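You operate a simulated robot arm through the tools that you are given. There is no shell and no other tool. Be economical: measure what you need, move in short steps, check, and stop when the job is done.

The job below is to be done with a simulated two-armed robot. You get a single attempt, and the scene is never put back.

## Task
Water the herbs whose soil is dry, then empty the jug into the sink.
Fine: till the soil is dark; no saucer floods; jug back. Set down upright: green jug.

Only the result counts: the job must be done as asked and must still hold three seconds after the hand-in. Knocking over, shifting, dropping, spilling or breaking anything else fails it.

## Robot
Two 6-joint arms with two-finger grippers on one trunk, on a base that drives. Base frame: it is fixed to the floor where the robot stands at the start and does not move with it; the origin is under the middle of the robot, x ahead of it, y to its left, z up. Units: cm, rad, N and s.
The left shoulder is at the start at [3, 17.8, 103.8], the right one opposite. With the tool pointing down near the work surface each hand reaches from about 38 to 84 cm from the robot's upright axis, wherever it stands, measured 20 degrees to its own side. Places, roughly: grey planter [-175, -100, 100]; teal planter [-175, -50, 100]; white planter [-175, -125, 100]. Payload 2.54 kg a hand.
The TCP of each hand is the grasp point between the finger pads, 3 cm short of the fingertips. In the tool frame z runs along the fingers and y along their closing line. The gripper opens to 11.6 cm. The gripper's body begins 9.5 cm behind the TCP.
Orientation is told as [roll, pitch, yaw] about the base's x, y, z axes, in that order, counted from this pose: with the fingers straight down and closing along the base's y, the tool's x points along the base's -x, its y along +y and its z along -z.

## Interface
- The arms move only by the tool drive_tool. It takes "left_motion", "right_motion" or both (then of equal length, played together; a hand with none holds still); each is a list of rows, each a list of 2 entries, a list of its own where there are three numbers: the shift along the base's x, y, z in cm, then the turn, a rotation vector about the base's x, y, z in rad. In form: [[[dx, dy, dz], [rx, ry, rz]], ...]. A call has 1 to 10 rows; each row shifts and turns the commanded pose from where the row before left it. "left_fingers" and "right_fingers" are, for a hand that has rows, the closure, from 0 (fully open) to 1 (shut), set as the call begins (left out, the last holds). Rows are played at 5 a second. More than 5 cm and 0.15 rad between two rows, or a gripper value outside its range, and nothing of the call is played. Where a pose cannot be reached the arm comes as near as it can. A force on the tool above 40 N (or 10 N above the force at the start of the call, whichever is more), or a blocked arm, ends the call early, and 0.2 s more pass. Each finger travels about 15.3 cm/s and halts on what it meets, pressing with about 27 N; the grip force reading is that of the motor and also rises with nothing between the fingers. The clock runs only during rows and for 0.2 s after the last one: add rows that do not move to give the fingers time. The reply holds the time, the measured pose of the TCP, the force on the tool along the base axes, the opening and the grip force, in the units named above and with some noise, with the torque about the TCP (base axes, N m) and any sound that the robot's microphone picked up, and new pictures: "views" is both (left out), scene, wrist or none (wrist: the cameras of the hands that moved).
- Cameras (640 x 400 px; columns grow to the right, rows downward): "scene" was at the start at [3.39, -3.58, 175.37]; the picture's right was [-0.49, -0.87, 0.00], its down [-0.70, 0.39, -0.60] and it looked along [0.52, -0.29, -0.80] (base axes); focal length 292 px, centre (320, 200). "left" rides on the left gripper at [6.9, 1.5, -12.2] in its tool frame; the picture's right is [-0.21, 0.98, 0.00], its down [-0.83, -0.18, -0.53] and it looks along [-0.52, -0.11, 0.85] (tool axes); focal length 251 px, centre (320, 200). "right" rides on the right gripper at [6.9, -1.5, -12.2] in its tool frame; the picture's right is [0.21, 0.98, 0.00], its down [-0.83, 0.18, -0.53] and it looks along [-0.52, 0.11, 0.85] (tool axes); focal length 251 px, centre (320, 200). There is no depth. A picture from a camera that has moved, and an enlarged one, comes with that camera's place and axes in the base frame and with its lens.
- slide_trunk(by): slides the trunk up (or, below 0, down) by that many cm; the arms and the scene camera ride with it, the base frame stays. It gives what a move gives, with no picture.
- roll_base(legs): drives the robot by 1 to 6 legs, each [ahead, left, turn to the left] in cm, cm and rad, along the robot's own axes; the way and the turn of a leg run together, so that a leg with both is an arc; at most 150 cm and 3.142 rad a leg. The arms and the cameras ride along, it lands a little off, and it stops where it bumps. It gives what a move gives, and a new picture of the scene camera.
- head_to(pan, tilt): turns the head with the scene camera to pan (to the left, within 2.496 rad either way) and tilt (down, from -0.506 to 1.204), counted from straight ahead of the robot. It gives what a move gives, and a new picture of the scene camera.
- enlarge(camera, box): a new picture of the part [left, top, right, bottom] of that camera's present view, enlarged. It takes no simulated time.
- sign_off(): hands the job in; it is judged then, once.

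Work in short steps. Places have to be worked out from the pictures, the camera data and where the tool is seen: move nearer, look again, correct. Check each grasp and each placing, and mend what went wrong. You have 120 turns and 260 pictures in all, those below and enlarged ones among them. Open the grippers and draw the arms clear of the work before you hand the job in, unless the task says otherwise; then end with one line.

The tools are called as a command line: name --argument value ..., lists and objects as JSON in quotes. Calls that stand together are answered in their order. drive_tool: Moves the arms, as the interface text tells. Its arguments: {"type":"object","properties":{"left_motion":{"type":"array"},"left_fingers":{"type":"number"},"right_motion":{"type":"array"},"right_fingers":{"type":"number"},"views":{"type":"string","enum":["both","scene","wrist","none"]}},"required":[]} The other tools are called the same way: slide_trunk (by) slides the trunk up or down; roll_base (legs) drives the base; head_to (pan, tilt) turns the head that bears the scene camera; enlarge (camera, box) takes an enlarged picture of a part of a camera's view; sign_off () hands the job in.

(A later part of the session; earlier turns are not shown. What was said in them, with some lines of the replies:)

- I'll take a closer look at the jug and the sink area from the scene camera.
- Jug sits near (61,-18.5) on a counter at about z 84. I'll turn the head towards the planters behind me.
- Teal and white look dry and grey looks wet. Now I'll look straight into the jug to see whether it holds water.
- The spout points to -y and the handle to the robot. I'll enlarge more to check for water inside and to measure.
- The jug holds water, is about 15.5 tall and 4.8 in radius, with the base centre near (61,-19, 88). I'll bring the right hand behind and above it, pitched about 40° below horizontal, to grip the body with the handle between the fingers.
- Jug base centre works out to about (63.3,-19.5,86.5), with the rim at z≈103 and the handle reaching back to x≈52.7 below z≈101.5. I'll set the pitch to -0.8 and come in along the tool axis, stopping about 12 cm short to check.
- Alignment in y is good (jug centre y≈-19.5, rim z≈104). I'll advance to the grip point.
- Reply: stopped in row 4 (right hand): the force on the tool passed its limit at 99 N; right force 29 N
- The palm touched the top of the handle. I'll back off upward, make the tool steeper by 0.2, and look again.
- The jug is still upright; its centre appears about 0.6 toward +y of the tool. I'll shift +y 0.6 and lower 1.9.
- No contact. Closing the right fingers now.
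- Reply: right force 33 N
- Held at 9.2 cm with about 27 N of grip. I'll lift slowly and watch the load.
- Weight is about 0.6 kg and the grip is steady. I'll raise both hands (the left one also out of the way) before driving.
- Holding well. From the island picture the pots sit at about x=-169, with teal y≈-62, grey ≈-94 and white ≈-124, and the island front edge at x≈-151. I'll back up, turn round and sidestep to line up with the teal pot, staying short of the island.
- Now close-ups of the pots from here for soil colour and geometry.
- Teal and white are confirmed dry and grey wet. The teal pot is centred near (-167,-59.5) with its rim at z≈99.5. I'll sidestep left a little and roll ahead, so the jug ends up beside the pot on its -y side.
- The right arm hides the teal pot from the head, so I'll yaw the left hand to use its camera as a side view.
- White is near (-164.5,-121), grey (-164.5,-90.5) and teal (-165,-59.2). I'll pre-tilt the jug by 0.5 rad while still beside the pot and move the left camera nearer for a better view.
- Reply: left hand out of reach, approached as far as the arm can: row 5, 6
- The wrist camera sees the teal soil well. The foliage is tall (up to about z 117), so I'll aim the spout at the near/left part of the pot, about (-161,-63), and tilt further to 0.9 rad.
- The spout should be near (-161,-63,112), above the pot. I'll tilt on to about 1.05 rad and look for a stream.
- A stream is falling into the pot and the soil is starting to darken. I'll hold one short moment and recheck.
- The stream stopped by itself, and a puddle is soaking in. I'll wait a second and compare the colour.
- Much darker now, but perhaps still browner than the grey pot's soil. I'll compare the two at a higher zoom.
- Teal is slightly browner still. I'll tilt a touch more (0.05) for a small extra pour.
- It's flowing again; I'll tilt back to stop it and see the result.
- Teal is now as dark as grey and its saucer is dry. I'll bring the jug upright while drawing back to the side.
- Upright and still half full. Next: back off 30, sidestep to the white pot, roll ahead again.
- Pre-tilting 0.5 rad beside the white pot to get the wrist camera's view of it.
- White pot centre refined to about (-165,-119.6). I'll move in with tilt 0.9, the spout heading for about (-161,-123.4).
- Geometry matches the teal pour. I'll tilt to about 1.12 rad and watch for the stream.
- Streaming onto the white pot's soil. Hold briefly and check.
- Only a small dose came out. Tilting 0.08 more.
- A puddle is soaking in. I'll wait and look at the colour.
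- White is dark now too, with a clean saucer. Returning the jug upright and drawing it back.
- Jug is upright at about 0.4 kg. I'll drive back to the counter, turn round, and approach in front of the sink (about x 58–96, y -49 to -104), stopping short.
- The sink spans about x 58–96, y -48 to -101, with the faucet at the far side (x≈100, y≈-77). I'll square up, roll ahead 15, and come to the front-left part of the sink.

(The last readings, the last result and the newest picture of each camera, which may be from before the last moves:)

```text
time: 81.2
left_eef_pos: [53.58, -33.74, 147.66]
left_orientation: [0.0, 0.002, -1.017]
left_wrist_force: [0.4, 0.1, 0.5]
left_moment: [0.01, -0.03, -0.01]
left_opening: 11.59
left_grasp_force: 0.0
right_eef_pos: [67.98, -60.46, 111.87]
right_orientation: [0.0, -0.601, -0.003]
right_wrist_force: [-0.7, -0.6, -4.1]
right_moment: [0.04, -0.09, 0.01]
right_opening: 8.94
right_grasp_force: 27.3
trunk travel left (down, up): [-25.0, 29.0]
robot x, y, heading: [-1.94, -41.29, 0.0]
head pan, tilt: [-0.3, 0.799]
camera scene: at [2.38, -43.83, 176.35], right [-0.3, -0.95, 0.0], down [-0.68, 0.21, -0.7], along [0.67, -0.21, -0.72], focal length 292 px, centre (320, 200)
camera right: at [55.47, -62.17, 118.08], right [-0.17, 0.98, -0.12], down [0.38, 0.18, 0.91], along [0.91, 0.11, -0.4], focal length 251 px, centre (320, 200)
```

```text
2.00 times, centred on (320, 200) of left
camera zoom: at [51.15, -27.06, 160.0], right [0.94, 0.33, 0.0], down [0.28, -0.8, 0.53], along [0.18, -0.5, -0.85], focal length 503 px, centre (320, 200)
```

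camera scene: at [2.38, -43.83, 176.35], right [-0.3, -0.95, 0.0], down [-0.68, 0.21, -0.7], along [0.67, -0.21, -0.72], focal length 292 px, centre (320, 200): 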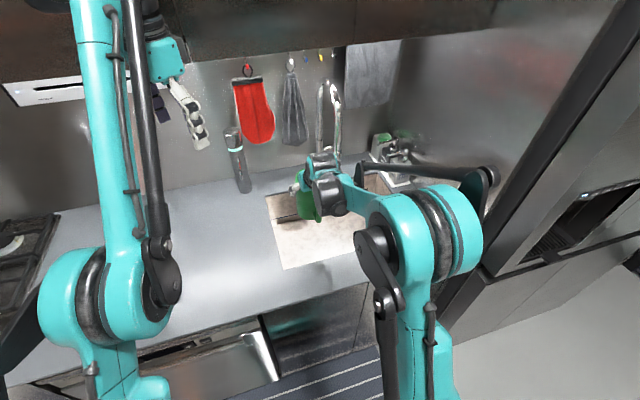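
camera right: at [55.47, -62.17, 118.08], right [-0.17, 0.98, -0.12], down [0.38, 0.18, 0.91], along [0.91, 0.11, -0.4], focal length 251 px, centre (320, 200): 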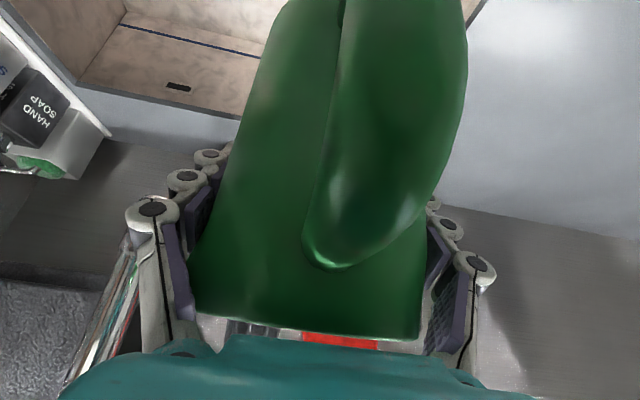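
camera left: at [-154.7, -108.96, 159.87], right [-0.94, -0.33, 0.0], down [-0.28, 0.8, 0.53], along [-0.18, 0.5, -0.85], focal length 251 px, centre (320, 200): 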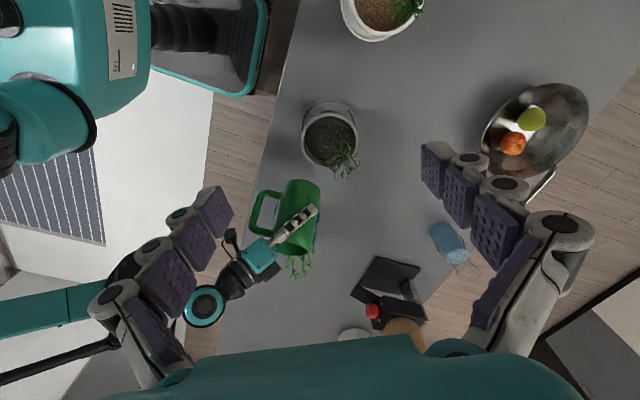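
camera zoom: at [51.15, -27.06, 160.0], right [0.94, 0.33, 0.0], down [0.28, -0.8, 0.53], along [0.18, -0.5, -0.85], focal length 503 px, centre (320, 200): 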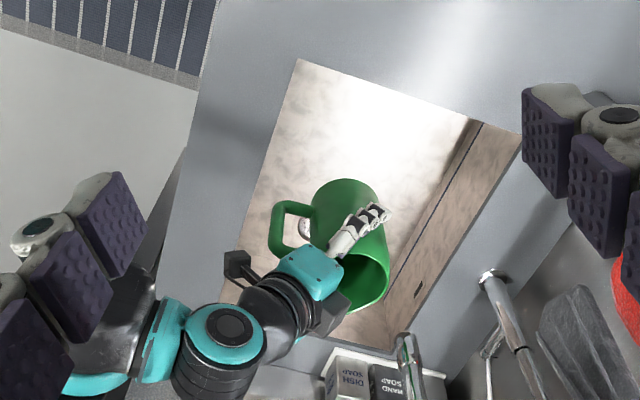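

The jug is over the sink's front-left area with the faucet well clear behind. Tilting to pour out.

drive_tool --right_motion '[[[0, 0, 0], [0.13, 0, 0]], [[0, 0, 0], [0.13, 0, 0]], [[0, 0, 0], [0.13, 0, 0]], [[0, 0, 0], [0.13, 0, 0]], [[0, 0, 0], [0.13, 0, 0]], [[0, 0, 0], [0.13, 0, 0]], [[0, 0, 0], [0.13, 0, 0]], [[0, 0, 0], [0.13, 0, 0]], [[0, 0, 0], [0.13, 0, 0]], [[0, 0, 0], [0.13, 0, 0]]]' --views "both"

enlarge --camera "left" --box '[160, 100, 480, 300]'

```text
time: 83.4
left_eef_pos: [53.7, -33.75, 147.78]
left_orientation: [0.0, 0.0, -1.017]
left_wrist_force: [0.0, -0.3, 0.5]
left_moment: [-0.02, 0.03, 0.01]
left_opening: 11.61
left_grasp_force: 0.1
right_eef_pos: [68.11, -60.66, 111.91]
right_orientation: [1.346, -0.148, -0.585]
right_wrist_force: [0.3, -1.3, -3.3]
right_moment: [-0.05, -0.07, 0.01]
right_opening: 8.94
right_grasp_force: 26.7
trunk travel left (down, up): [-25.0, 29.0]
robot x, y, heading: [-2.29, -41.55, 0.001]
head pan, tilt: [-0.3, 0.799]
camera scene: at [2.53, -43.9, 176.34], right [-0.3, -0.95, 0.0], down [-0.68, 0.21, -0.7], along [0.66, -0.21, -0.72], focal length 292 px, centre (320, 200)
camera right: at [55.52, -67.08, 112.16], right [-0.17, 0.38, 0.91], down [0.38, -0.83, 0.41], along [0.91, 0.42, 0.0], focal length 251 px, centre (320, 200)
```

scene: 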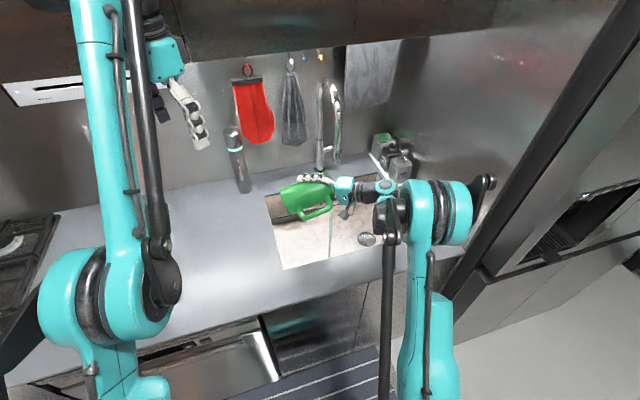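
right: 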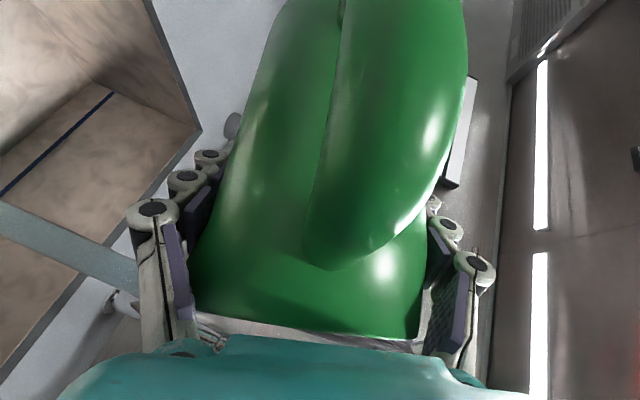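

```text
2.00 times, centred on (320, 200) of left
camera zoom: at [51.29, -27.13, 159.95], right [0.94, 0.33, 0.0], down [0.28, -0.8, 0.53], along [0.18, -0.5, -0.85], focal length 503 px, centre (320, 200)
```

zoom: 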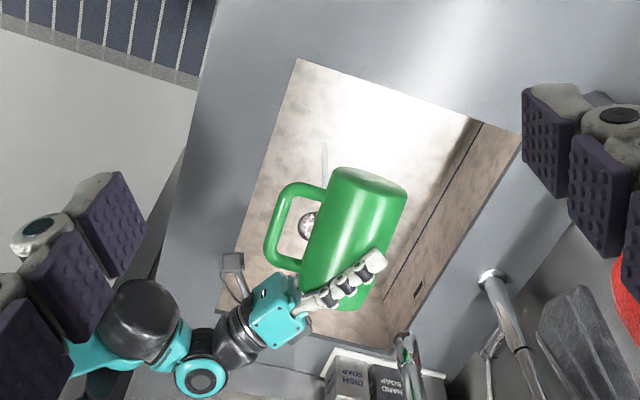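

The stream is going into the sink basin. Tilting further to 2.0 rad to empty it fully, raising slightly.

drive_tool --right_motion '[[[0, 0, 0], [0.1, 0, 0]], [[0, 0, 0], [0.1, 0, 0]], [[0, 0, 0.3], [0.1, 0, 0]], [[0, 0, 0.3], [0.1, 0, 0]], [[0, 0, 0.3], [0.1, 0, 0]], [[0, 0, 0.3], [0.1, 0, 0]], [[0, 0, 0.3], [0.1, 0, 0]], [[0, 0, 0], [0, 0, 0]], [[0, 0, 0], [0, 0, 0]]]' --views "both"

enlarge --camera "left" --box '[160, 100, 480, 300]'

```text
time: 85.4
left_eef_pos: [53.61, -33.68, 147.81]
left_orientation: [0.0, -0.001, -1.018]
left_wrist_force: [0.4, 0.0, 0.1]
left_moment: [-0.01, -0.03, -0.01]
left_opening: 11.59
left_grasp_force: 0.1
right_eef_pos: [68.02, -60.51, 113.43]
right_orientation: [1.93, 0.242, -0.558]
right_wrist_force: [-0.2, 0.3, -0.8]
right_moment: [-0.01, -0.06, 0.01]
right_opening: 8.91
right_grasp_force: 26.6
trunk travel left (down, up): [-25.0, 29.0]
robot x, y, heading: [-2.09, -41.5, -0.002]
head pan, tilt: [-0.3, 0.799]
camera scene: at [2.45, -43.84, 176.34], right [-0.3, -0.95, 0.0], down [-0.68, 0.21, -0.7], along [0.67, -0.21, -0.72], focal length 292 px, centre (320, 200)
camera right: at [55.47, -65.7, 109.57], right [-0.17, -0.3, 0.94], down [0.38, -0.9, -0.21], along [0.91, 0.32, 0.27], focal length 251 px, centre (320, 200)
```

scene: 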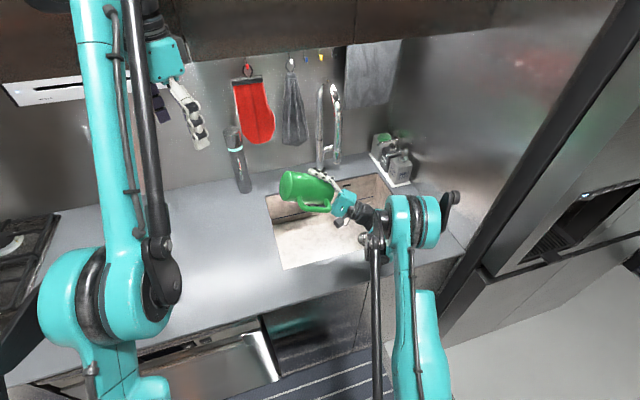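
right: 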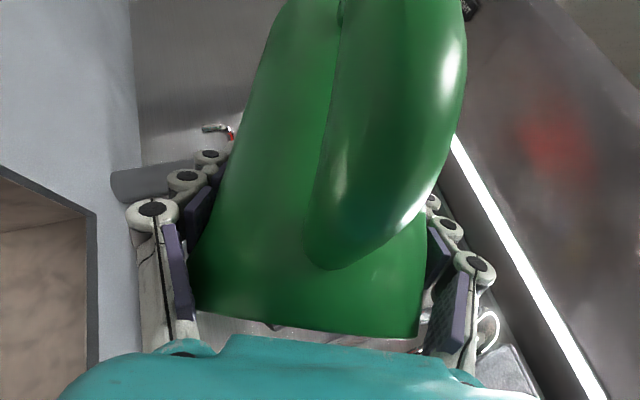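

```text
2.00 times, centred on (320, 200) of left
camera zoom: at [51.21, -27.06, 159.97], right [0.94, 0.33, 0.0], down [0.28, -0.8, 0.53], along [0.18, -0.5, -0.85], focal length 503 px, centre (320, 200)
```

zoom: 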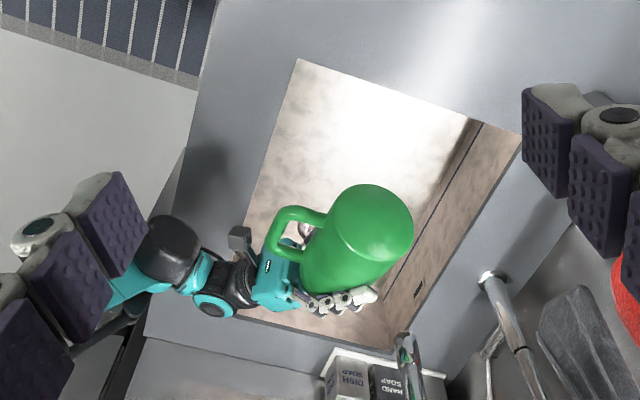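

No stream left and the load is nearly gone. I'll hold a moment longer, then begin turning back upright.

drive_tool --right_motion '[[[0, 0, 0], [0, 0, 0]], [[0, 0, 0], [0, 0, 0]], [[0, 0, 0], [0, 0, 0]], [[0, 0, 0], [-0.14, 0, 0]], [[0, 0, 0], [-0.14, 0, 0]], [[0, 0, 0], [-0.14, 0, 0]], [[0, 0, 0], [-0.14, 0, 0]], [[0, 0, 0], [-0.14, 0, 0]], [[0, 0, 0], [-0.14, 0, 0]], [[0, 0, 0], [-0.14, 0, 0]]]' --views "none"

drive_tool --right_motion '[[[0, 0, 0], [-0.14, 0, 0]], [[0, 0, 0], [-0.14, 0, 0]], [[0, 0, 0], [-0.14, 0, 0]], [[0, 0, 0], [-0.14, 0, 0]], [[0, 0, 0], [-0.14, 0, 0]], [[0, 0, 0], [-0.14, 0, 0]], [[0, 0, 0], [-0.14, 0, 0]], [[0, 0, 0], [-0.04, 0, 0]], [[0, 0, 0], [0, 0, 0]]]' --views "both"

enlarge --camera "left" --box '[240, 150, 400, 270]'

```text
time: 87.6
left_eef_pos: [53.61, -33.51, 147.83]
left_orientation: [0.001, 0.001, -1.017]
left_wrist_force: [-1.2, 0.4, -0.2]
left_moment: [-0.05, -0.03, -0.01]
left_opening: 11.61
left_grasp_force: 0.1
right_eef_pos: [68.04, -60.63, 113.5]
right_orientation: [1.097, -0.301, -0.531]
right_wrist_force: [-0.4, -0.8, -1.1]
right_moment: [-0.04, -0.02, -0.04]
right_opening: 8.92
right_grasp_force: 26.8
trunk travel left (down, up): [-25.0, 29.0]
robot x, y, heading: [-2.33, -41.64, -0.004]
head pan, tilt: [-0.3, 0.799]
```

```text
time: 89.6
left_eef_pos: [53.61, -33.61, 147.82]
left_orientation: [0.001, 0.0, -1.018]
left_wrist_force: [-0.6, 0.2, -0.2]
left_moment: [0.02, 0.03, -0.01]
left_opening: 11.6
left_grasp_force: 0.1
right_eef_pos: [68.01, -60.63, 113.52]
right_orientation: [0.0, -0.601, -0.004]
right_wrist_force: [0.8, -0.6, -0.9]
right_moment: [-0.02, -0.01, -0.01]
right_opening: 8.95
right_grasp_force: 26.8
trunk travel left (down, up): [-25.0, 29.0]
robot x, y, heading: [-1.88, -41.13, 0.001]
head pan, tilt: [-0.3, 0.799]
camera scene: at [2.43, -43.83, 176.34], right [-0.3, -0.95, 0.0], down [-0.68, 0.21, -0.7], along [0.67, -0.21, -0.72], focal length 292 px, centre (320, 200)
camera right: at [55.44, -62.21, 119.62], right [-0.17, 0.98, -0.12], down [0.38, 0.18, 0.91], along [0.91, 0.11, -0.4], focal length 251 px, centre (320, 200)
```

scene: 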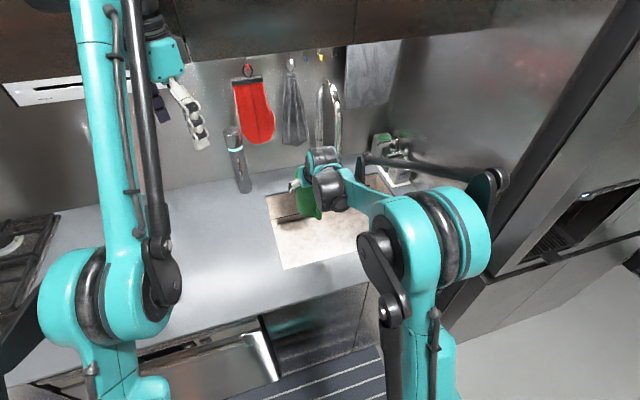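
right: 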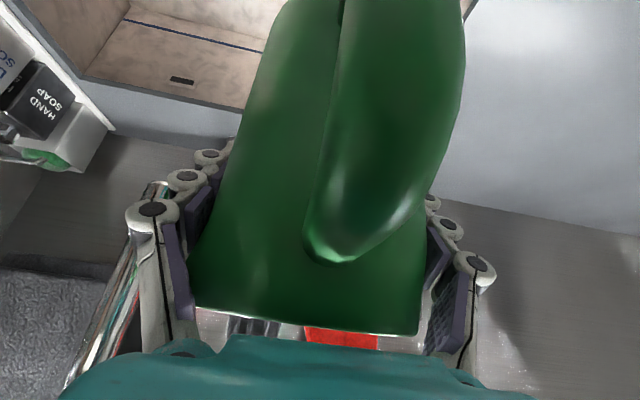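

```text
3.33 times, centred on (320, 210) of left
camera zoom: at [51.19, -27.05, 159.98], right [0.94, 0.33, 0.0], down [0.28, -0.8, 0.53], along [0.18, -0.5, -0.85], focal length 838 px, centre (320, 167)
```

zoom: 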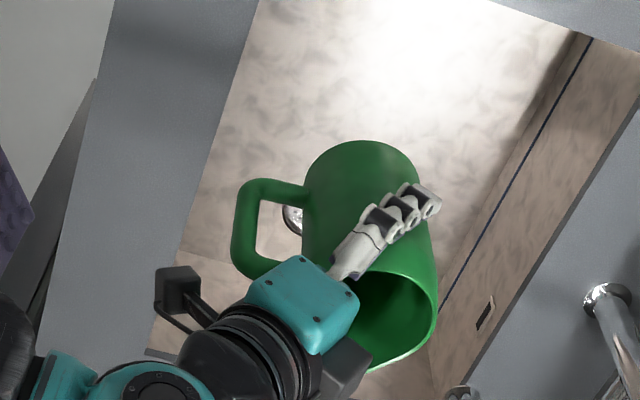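

The jug is empty. I'll pull it back 5 cm and sidestep left to its original spot.

drive_tool --right_motion '[[[-1.7, 0, 0], [0, 0, 0]], [[-1.8, 0, 0], [0, 0, 0]], [[-1.8, 0, 0], [0, 0, 0]]]' --views "none"

roll_base --legs '[[0, 41.4, 0]]'

```text
time: 90.4
left_eef_pos: [53.52, -33.8, 147.81]
left_orientation: [0.001, 0.001, -1.016]
left_wrist_force: [-0.3, -0.1, 1.0]
left_moment: [0.01, -0.01, -0.02]
left_opening: 11.58
left_grasp_force: 0.0
right_eef_pos: [62.75, -60.58, 113.58]
right_orientation: [-0.001, -0.602, -0.004]
right_wrist_force: [-0.2, 0.5, -1.6]
right_moment: [0.01, -0.03, 0.01]
right_opening: 8.93
right_grasp_force: 26.4
trunk travel left (down, up): [-25.0, 29.0]
robot x, y, heading: [-2.09, -41.03, -0.002]
head pan, tilt: [-0.3, 0.799]
```

```text
time: 93.0
left_eef_pos: [53.73, 7.92, 147.84]
left_orientation: [0.001, 0.0, -1.019]
left_wrist_force: [0.1, 0.4, -0.2]
left_moment: [-0.02, -0.02, 0.02]
left_opening: 11.61
left_grasp_force: 0.0
right_eef_pos: [62.94, -19.08, 113.46]
right_orientation: [0.001, -0.603, -0.004]
right_wrist_force: [0.7, 0.7, -0.6]
right_moment: [0.0, -0.06, -0.03]
right_opening: 8.94
right_grasp_force: 27.1
trunk travel left (down, up): [-25.0, 29.0]
robot x, y, heading: [-2.08, 0.25, -0.002]
head pan, tilt: [-0.3, 0.799]
camera scene: at [2.55, -2.28, 176.34], right [-0.3, -0.95, 0.0], down [-0.68, 0.21, -0.7], along [0.67, -0.21, -0.72], focal length 292 px, centre (320, 200)
```

scene: 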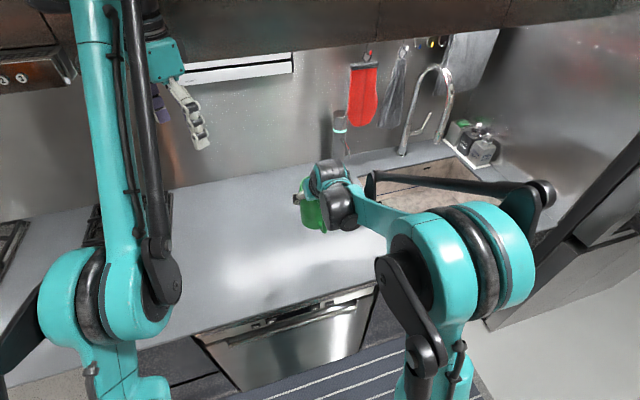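

The TCP is at (62.9,-19.1), right above the original spot. Lowering to about 1 cm above contact.

drive_tool --right_motion '[[[0, 0, -2.2], [0, 0, 0]], [[0, 0, -2.2], [0, 0, 0]], [[0, 0, -2.2], [0, 0, 0]], [[0, 0, -2.2], [0, 0, 0]], [[0, 0, -2.2], [0, 0, 0]], [[0, 0, -2.0], [0, 0, 0]], [[0, 0, -1.2], [0, 0, 0]], [[0, 0, 0], [0, 0, 0]]]' --views "both"

enlarge --camera "left" --box '[220, 120, 400, 280]'

```text
time: 94.8
left_eef_pos: [53.75, 7.81, 147.74]
left_orientation: [-0.001, 0.001, -1.018]
left_wrist_force: [0.3, 0.1, 1.1]
left_moment: [-0.03, -0.01, -0.03]
left_opening: 11.6
left_grasp_force: 0.0
right_eef_pos: [62.77, -19.24, 99.24]
right_orientation: [-0.001, -0.602, -0.005]
right_wrist_force: [-0.1, 0.1, -1.5]
right_moment: [-0.03, -0.01, 0.01]
right_opening: 8.93
right_grasp_force: 27.2
trunk travel left (down, up): [-25.0, 29.0]
robot x, y, heading: [-2.46, -0.04, 0.002]
head pan, tilt: [-0.3, 0.799]
camera scene: at [2.53, -2.35, 176.35], right [-0.3, -0.95, 0.0], down [-0.68, 0.21, -0.7], along [0.67, -0.21, -0.72], focal length 292 px, centre (320, 200)
camera right: at [50.3, -20.83, 105.43], right [-0.17, 0.98, -0.12], down [0.38, 0.18, 0.91], along [0.91, 0.11, -0.4], focal length 251 px, centre (320, 200)
```

scene: 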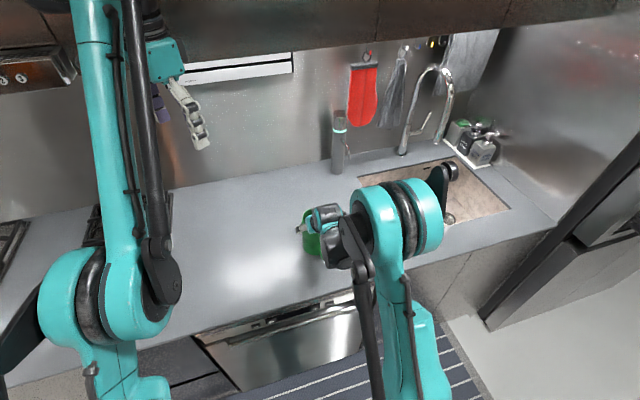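
right: 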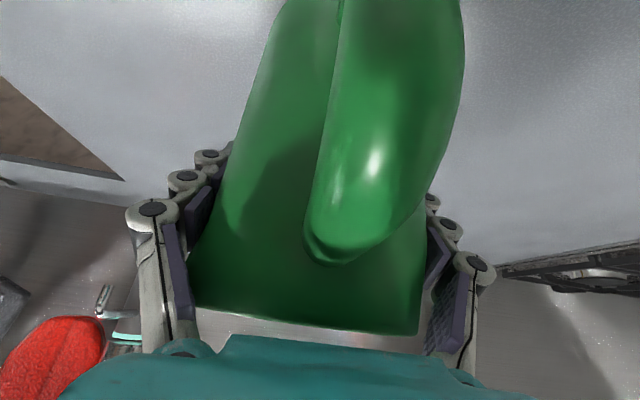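

```text
2.50 times, centred on (310, 200) of left
camera zoom: at [51.3, 14.4, 159.99], right [0.94, 0.33, 0.0], down [0.28, -0.8, 0.53], along [0.18, -0.5, -0.85], focal length 629 px, centre (345, 200)
```

zoom: 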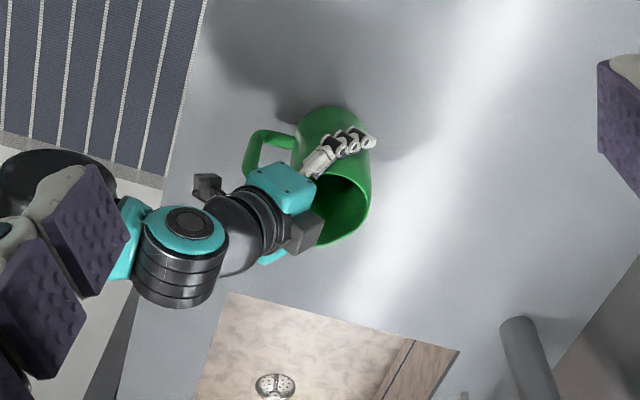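

The rim sits slightly lower in the hand than before, so contact may come early. Lowering in small steps.

drive_tool --right_motion '[[[0, 0, -0.2], [0, 0, 0]], [[0, 0, -0.2], [0, 0, 0]], [[0, 0, -0.2], [0, 0, 0]]]' --views "none"

```text
time: 95.6
left_eef_pos: [53.67, 7.78, 147.79]
left_orientation: [0.0, -0.001, -1.019]
left_wrist_force: [-0.6, 0.0, 0.2]
left_moment: [0.01, 0.01, -0.02]
left_opening: 11.6
left_grasp_force: 0.0
right_eef_pos: [62.91, -19.26, 98.65]
right_orientation: [0.001, -0.602, -0.005]
right_wrist_force: [0.5, -0.6, -1.2]
right_moment: [0.02, -0.02, -0.01]
right_opening: 8.91
right_grasp_force: 27.3
trunk travel left (down, up): [-25.0, 29.0]
robot x, y, heading: [-2.12, 0.1, -0.003]
head pan, tilt: [-0.3, 0.799]
```

No contact yet; lowering a bit more.

drive_tool --right_motion '[[[0, 0, -0.2], [0, 0, 0]], [[0, 0, -0.1], [0, 0, 0]], [[0, 0, -0.1], [0, 0, 0]]]' --views "none"

```text
time: 96.4
left_eef_pos: [53.59, 7.93, 147.85]
left_orientation: [0.0, -0.001, -1.02]
left_wrist_force: [-0.4, -0.2, 0.9]
left_moment: [-0.03, -0.02, 0.0]
left_opening: 11.58
left_grasp_force: 0.1
right_eef_pos: [62.87, -19.19, 98.31]
right_orientation: [0.0, -0.604, -0.006]
right_wrist_force: [5.7, 1.9, 20.1]
right_moment: [-0.1, 0.17, -0.1]
right_opening: 8.97
right_grasp_force: 27.5
trunk travel left (down, up): [-25.0, 29.0]
robot x, y, heading: [-1.78, 0.23, -0.004]
head pan, tilt: [-0.3, 0.799]
```

The base touches (20 N). I'll ease up 0.1 and open the fingers.

drive_tool --right_motion '[[[0, 0, 0.1], [0, 0, 0]], [[0, 0, 0], [0, 0, 0]]]' --views "none"

drive_tool --right_motion '[[[0, 0, 0], [0, 0, 0]], [[0, 0, 0], [0, 0, 0]], [[0, 0, 0], [0, 0, 0]]]' --right_fingers 0 --views "wrist"

enlarge --camera "left" --box '[220, 120, 400, 280]'

```text
time: 97.0
left_eef_pos: [53.77, 7.83, 147.83]
left_orientation: [0.0, 0.0, -1.019]
left_wrist_force: [-0.4, 0.0, -0.1]
left_moment: [0.02, 0.0, -0.03]
left_opening: 11.6
left_grasp_force: 0.0
right_eef_pos: [62.75, -19.19, 98.42]
right_orientation: [-0.001, -0.601, -0.005]
right_wrist_force: [3.1, 2.2, 10.0]
right_moment: [-0.08, -0.24, 0.05]
right_opening: 8.92
right_grasp_force: 26.9
trunk travel left (down, up): [-25.0, 29.0]
robot x, y, heading: [-2.57, 0.01, -0.004]
head pan, tilt: [-0.3, 0.799]
```

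```text
time: 97.8
left_eef_pos: [53.73, 7.76, 147.73]
left_orientation: [0.001, 0.0, -1.019]
left_wrist_force: [0.2, 0.0, -0.3]
left_moment: [0.0, -0.02, 0.02]
left_opening: 11.61
left_grasp_force: 0.0
right_eef_pos: [62.83, -19.07, 98.4]
right_orientation: [0.0, -0.601, -0.006]
right_wrist_force: [0.8, 0.1, -0.9]
right_moment: [0.03, 0.01, -0.02]
right_opening: 11.61
right_grasp_force: 0.0
trunk travel left (down, up): [-25.0, 29.0]
robot x, y, heading: [-2.2, 0.05, -0.005]
head pan, tilt: [-0.3, 0.799]
camera right: at [50.28, -20.81, 104.54], right [-0.17, 0.98, -0.12], down [0.38, 0.18, 0.91], along [0.91, 0.11, -0.4], focal length 251 px, centre (320, 200)
```

right: 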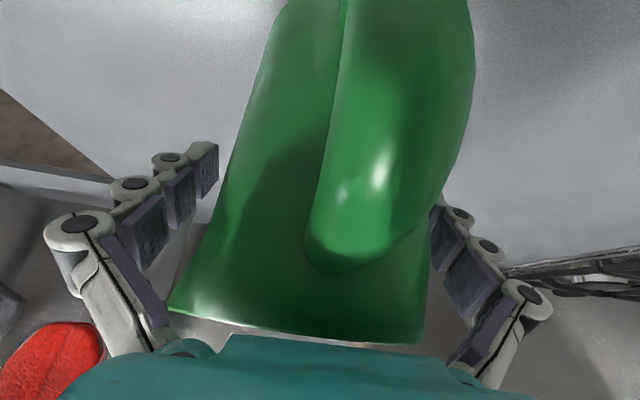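

```text
2.50 times, centred on (310, 200) of left
camera zoom: at [51.3, 14.4, 159.98], right [0.94, 0.33, 0.0], down [0.28, -0.8, 0.53], along [0.18, -0.5, -0.85], focal length 629 px, centre (345, 200)
```

zoom: 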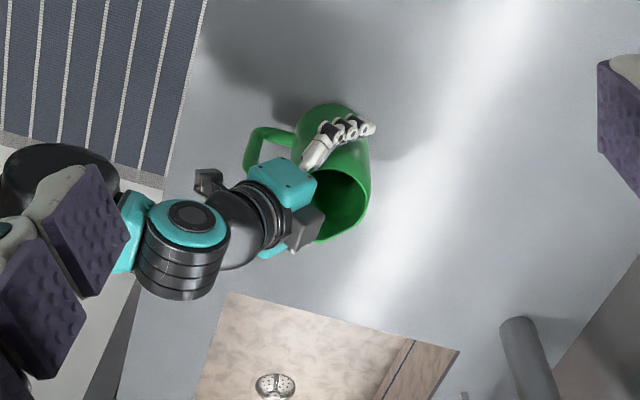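

Released and standing. I'll withdraw along the tool axis.

drive_tool --right_motion '[[[-1.1, 0, 1.65], [0, 0, 0]], [[-1.1, 0, 1.65], [0, 0, 0]], [[-2.2, 0, 3.3], [0, 0, 0]], [[-2.2, 0, 3.3], [0, 0, 0]], [[-2.2, 0, 3.3], [0, 0, 0]], [[-2.2, 0, 3.3], [0, 0, 0]], [[-2.2, -1, 3], [0, 0, 0]], [[-2.2, -2, 2], [0, 0, 0]], [[-2.2, -4, 0], [0, 0, 0]], [[-2.2, -4, 0], [0, 0, 0]]]' --views "both"

enlarge --camera "scene" --box '[270, 180, 390, 280]'

```text
time: 100.0
left_eef_pos: [53.63, 7.81, 147.84]
left_orientation: [0.0, 0.0, -1.017]
left_wrist_force: [-1.1, 0.3, 0.4]
left_moment: [0.0, 0.0, 0.04]
left_opening: 11.62
left_grasp_force: 0.1
right_eef_pos: [42.87, -30.24, 119.82]
right_orientation: [0.002, -0.602, -0.005]
right_wrist_force: [-0.6, 0.0, -0.1]
right_moment: [-0.02, -0.02, 0.03]
right_opening: 11.59
right_grasp_force: 0.0
trunk travel left (down, up): [-25.0, 29.0]
robot x, y, heading: [-2.18, 0.16, -0.003]
head pan, tilt: [-0.3, 0.799]
camera scene: at [2.43, -2.4, 176.35], right [-0.3, -0.95, 0.0], down [-0.68, 0.21, -0.7], along [0.67, -0.21, -0.72], focal length 292 px, centre (320, 200)
camera right: at [30.3, -31.86, 126.1], right [-0.17, 0.98, -0.12], down [0.38, 0.18, 0.91], along [0.91, 0.11, -0.4], focal length 251 px, centre (320, 200)
```

scene: 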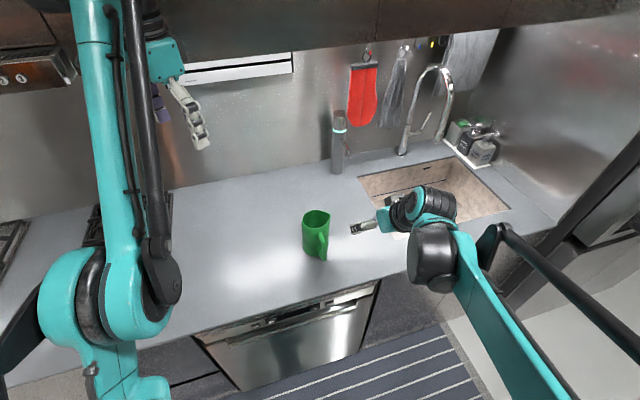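
right: 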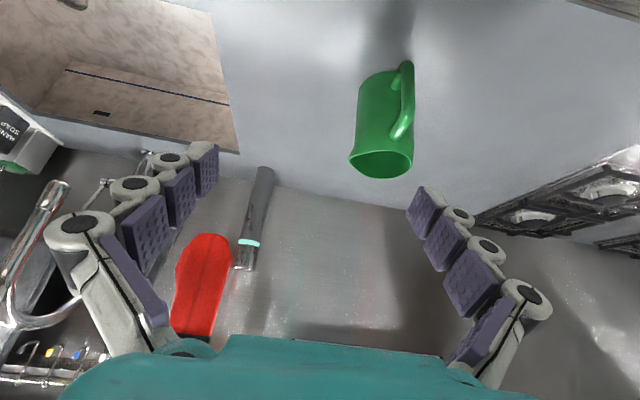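

```text
4.00 times, centred on (330, 230) of scene
camera zoom: at [2.43, -2.4, 176.35], right [-0.3, -0.95, 0.0], down [-0.68, 0.21, -0.7], along [0.67, -0.21, -0.72], focal length 1169 px, centre (280, 80)
```

zoom: 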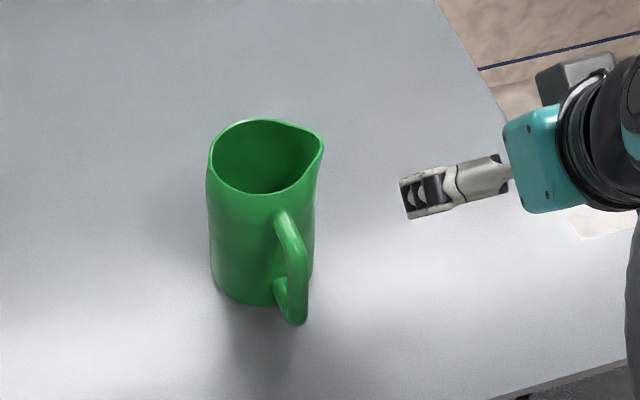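

The jug stands upright, empty, at its old place. A last look back at the pots.

head_to --pan -2.49 --tilt 0.4

enlarge --camera "scene" --box '[290, 160, 450, 260]'

```text
time: 102.0
left_eef_pos: [53.65, 7.81, 147.86]
left_orientation: [0.0, 0.002, -1.018]
left_wrist_force: [-0.6, 0.1, 0.5]
left_moment: [0.02, 0.0, 0.0]
left_opening: 11.6
left_grasp_force: 0.1
right_eef_pos: [43.09, -30.03, 119.86]
right_orientation: [0.0, -0.602, -0.006]
right_wrist_force: [-0.1, 0.4, -1.0]
right_moment: [0.01, 0.01, -0.04]
right_opening: 11.59
right_grasp_force: 0.0
trunk travel left (down, up): [-25.0, 29.0]
robot x, y, heading: [-2.03, -0.22, -0.005]
head pan, tilt: [-2.491, 0.4]
camera scene: at [-12.56, -5.54, 179.86], right [-0.6, 0.8, 0.0], down [0.31, 0.24, -0.92], along [-0.73, -0.56, -0.39], focal length 292 px, centre (320, 200)
```

scene: 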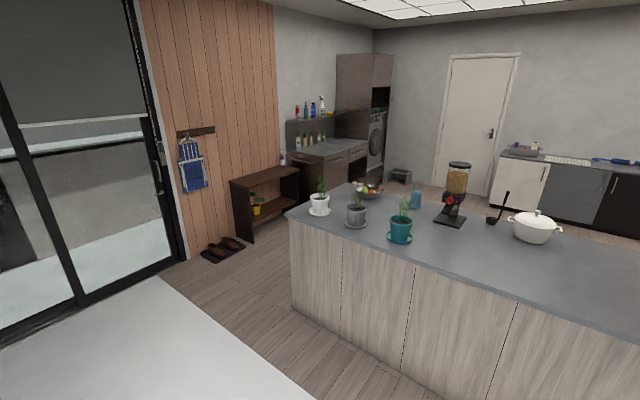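

```text
4.00 times, centred on (370, 210) of scene
camera zoom: at [-12.56, -5.54, 179.86], right [-0.6, 0.8, 0.0], down [0.31, 0.24, -0.92], along [-0.73, -0.56, -0.39], focal length 1169 px, centre (120, 160)
```

zoom: 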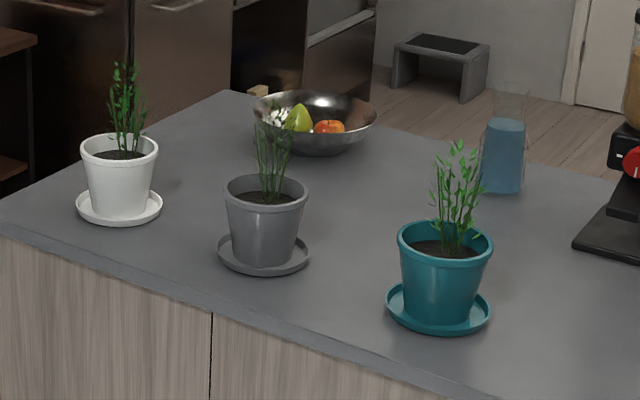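

All three soils are dark, the saucers are dry and nothing is disturbed. The jug is back upright and empty, so I'm handing in.

sign_off

```text
The job is handed in.
```

The teal and white herbs, the two with dry soil, are watered until dark with dry saucers; the rest of the water went into the sink, and the green jug stands upright and empty in its original place.
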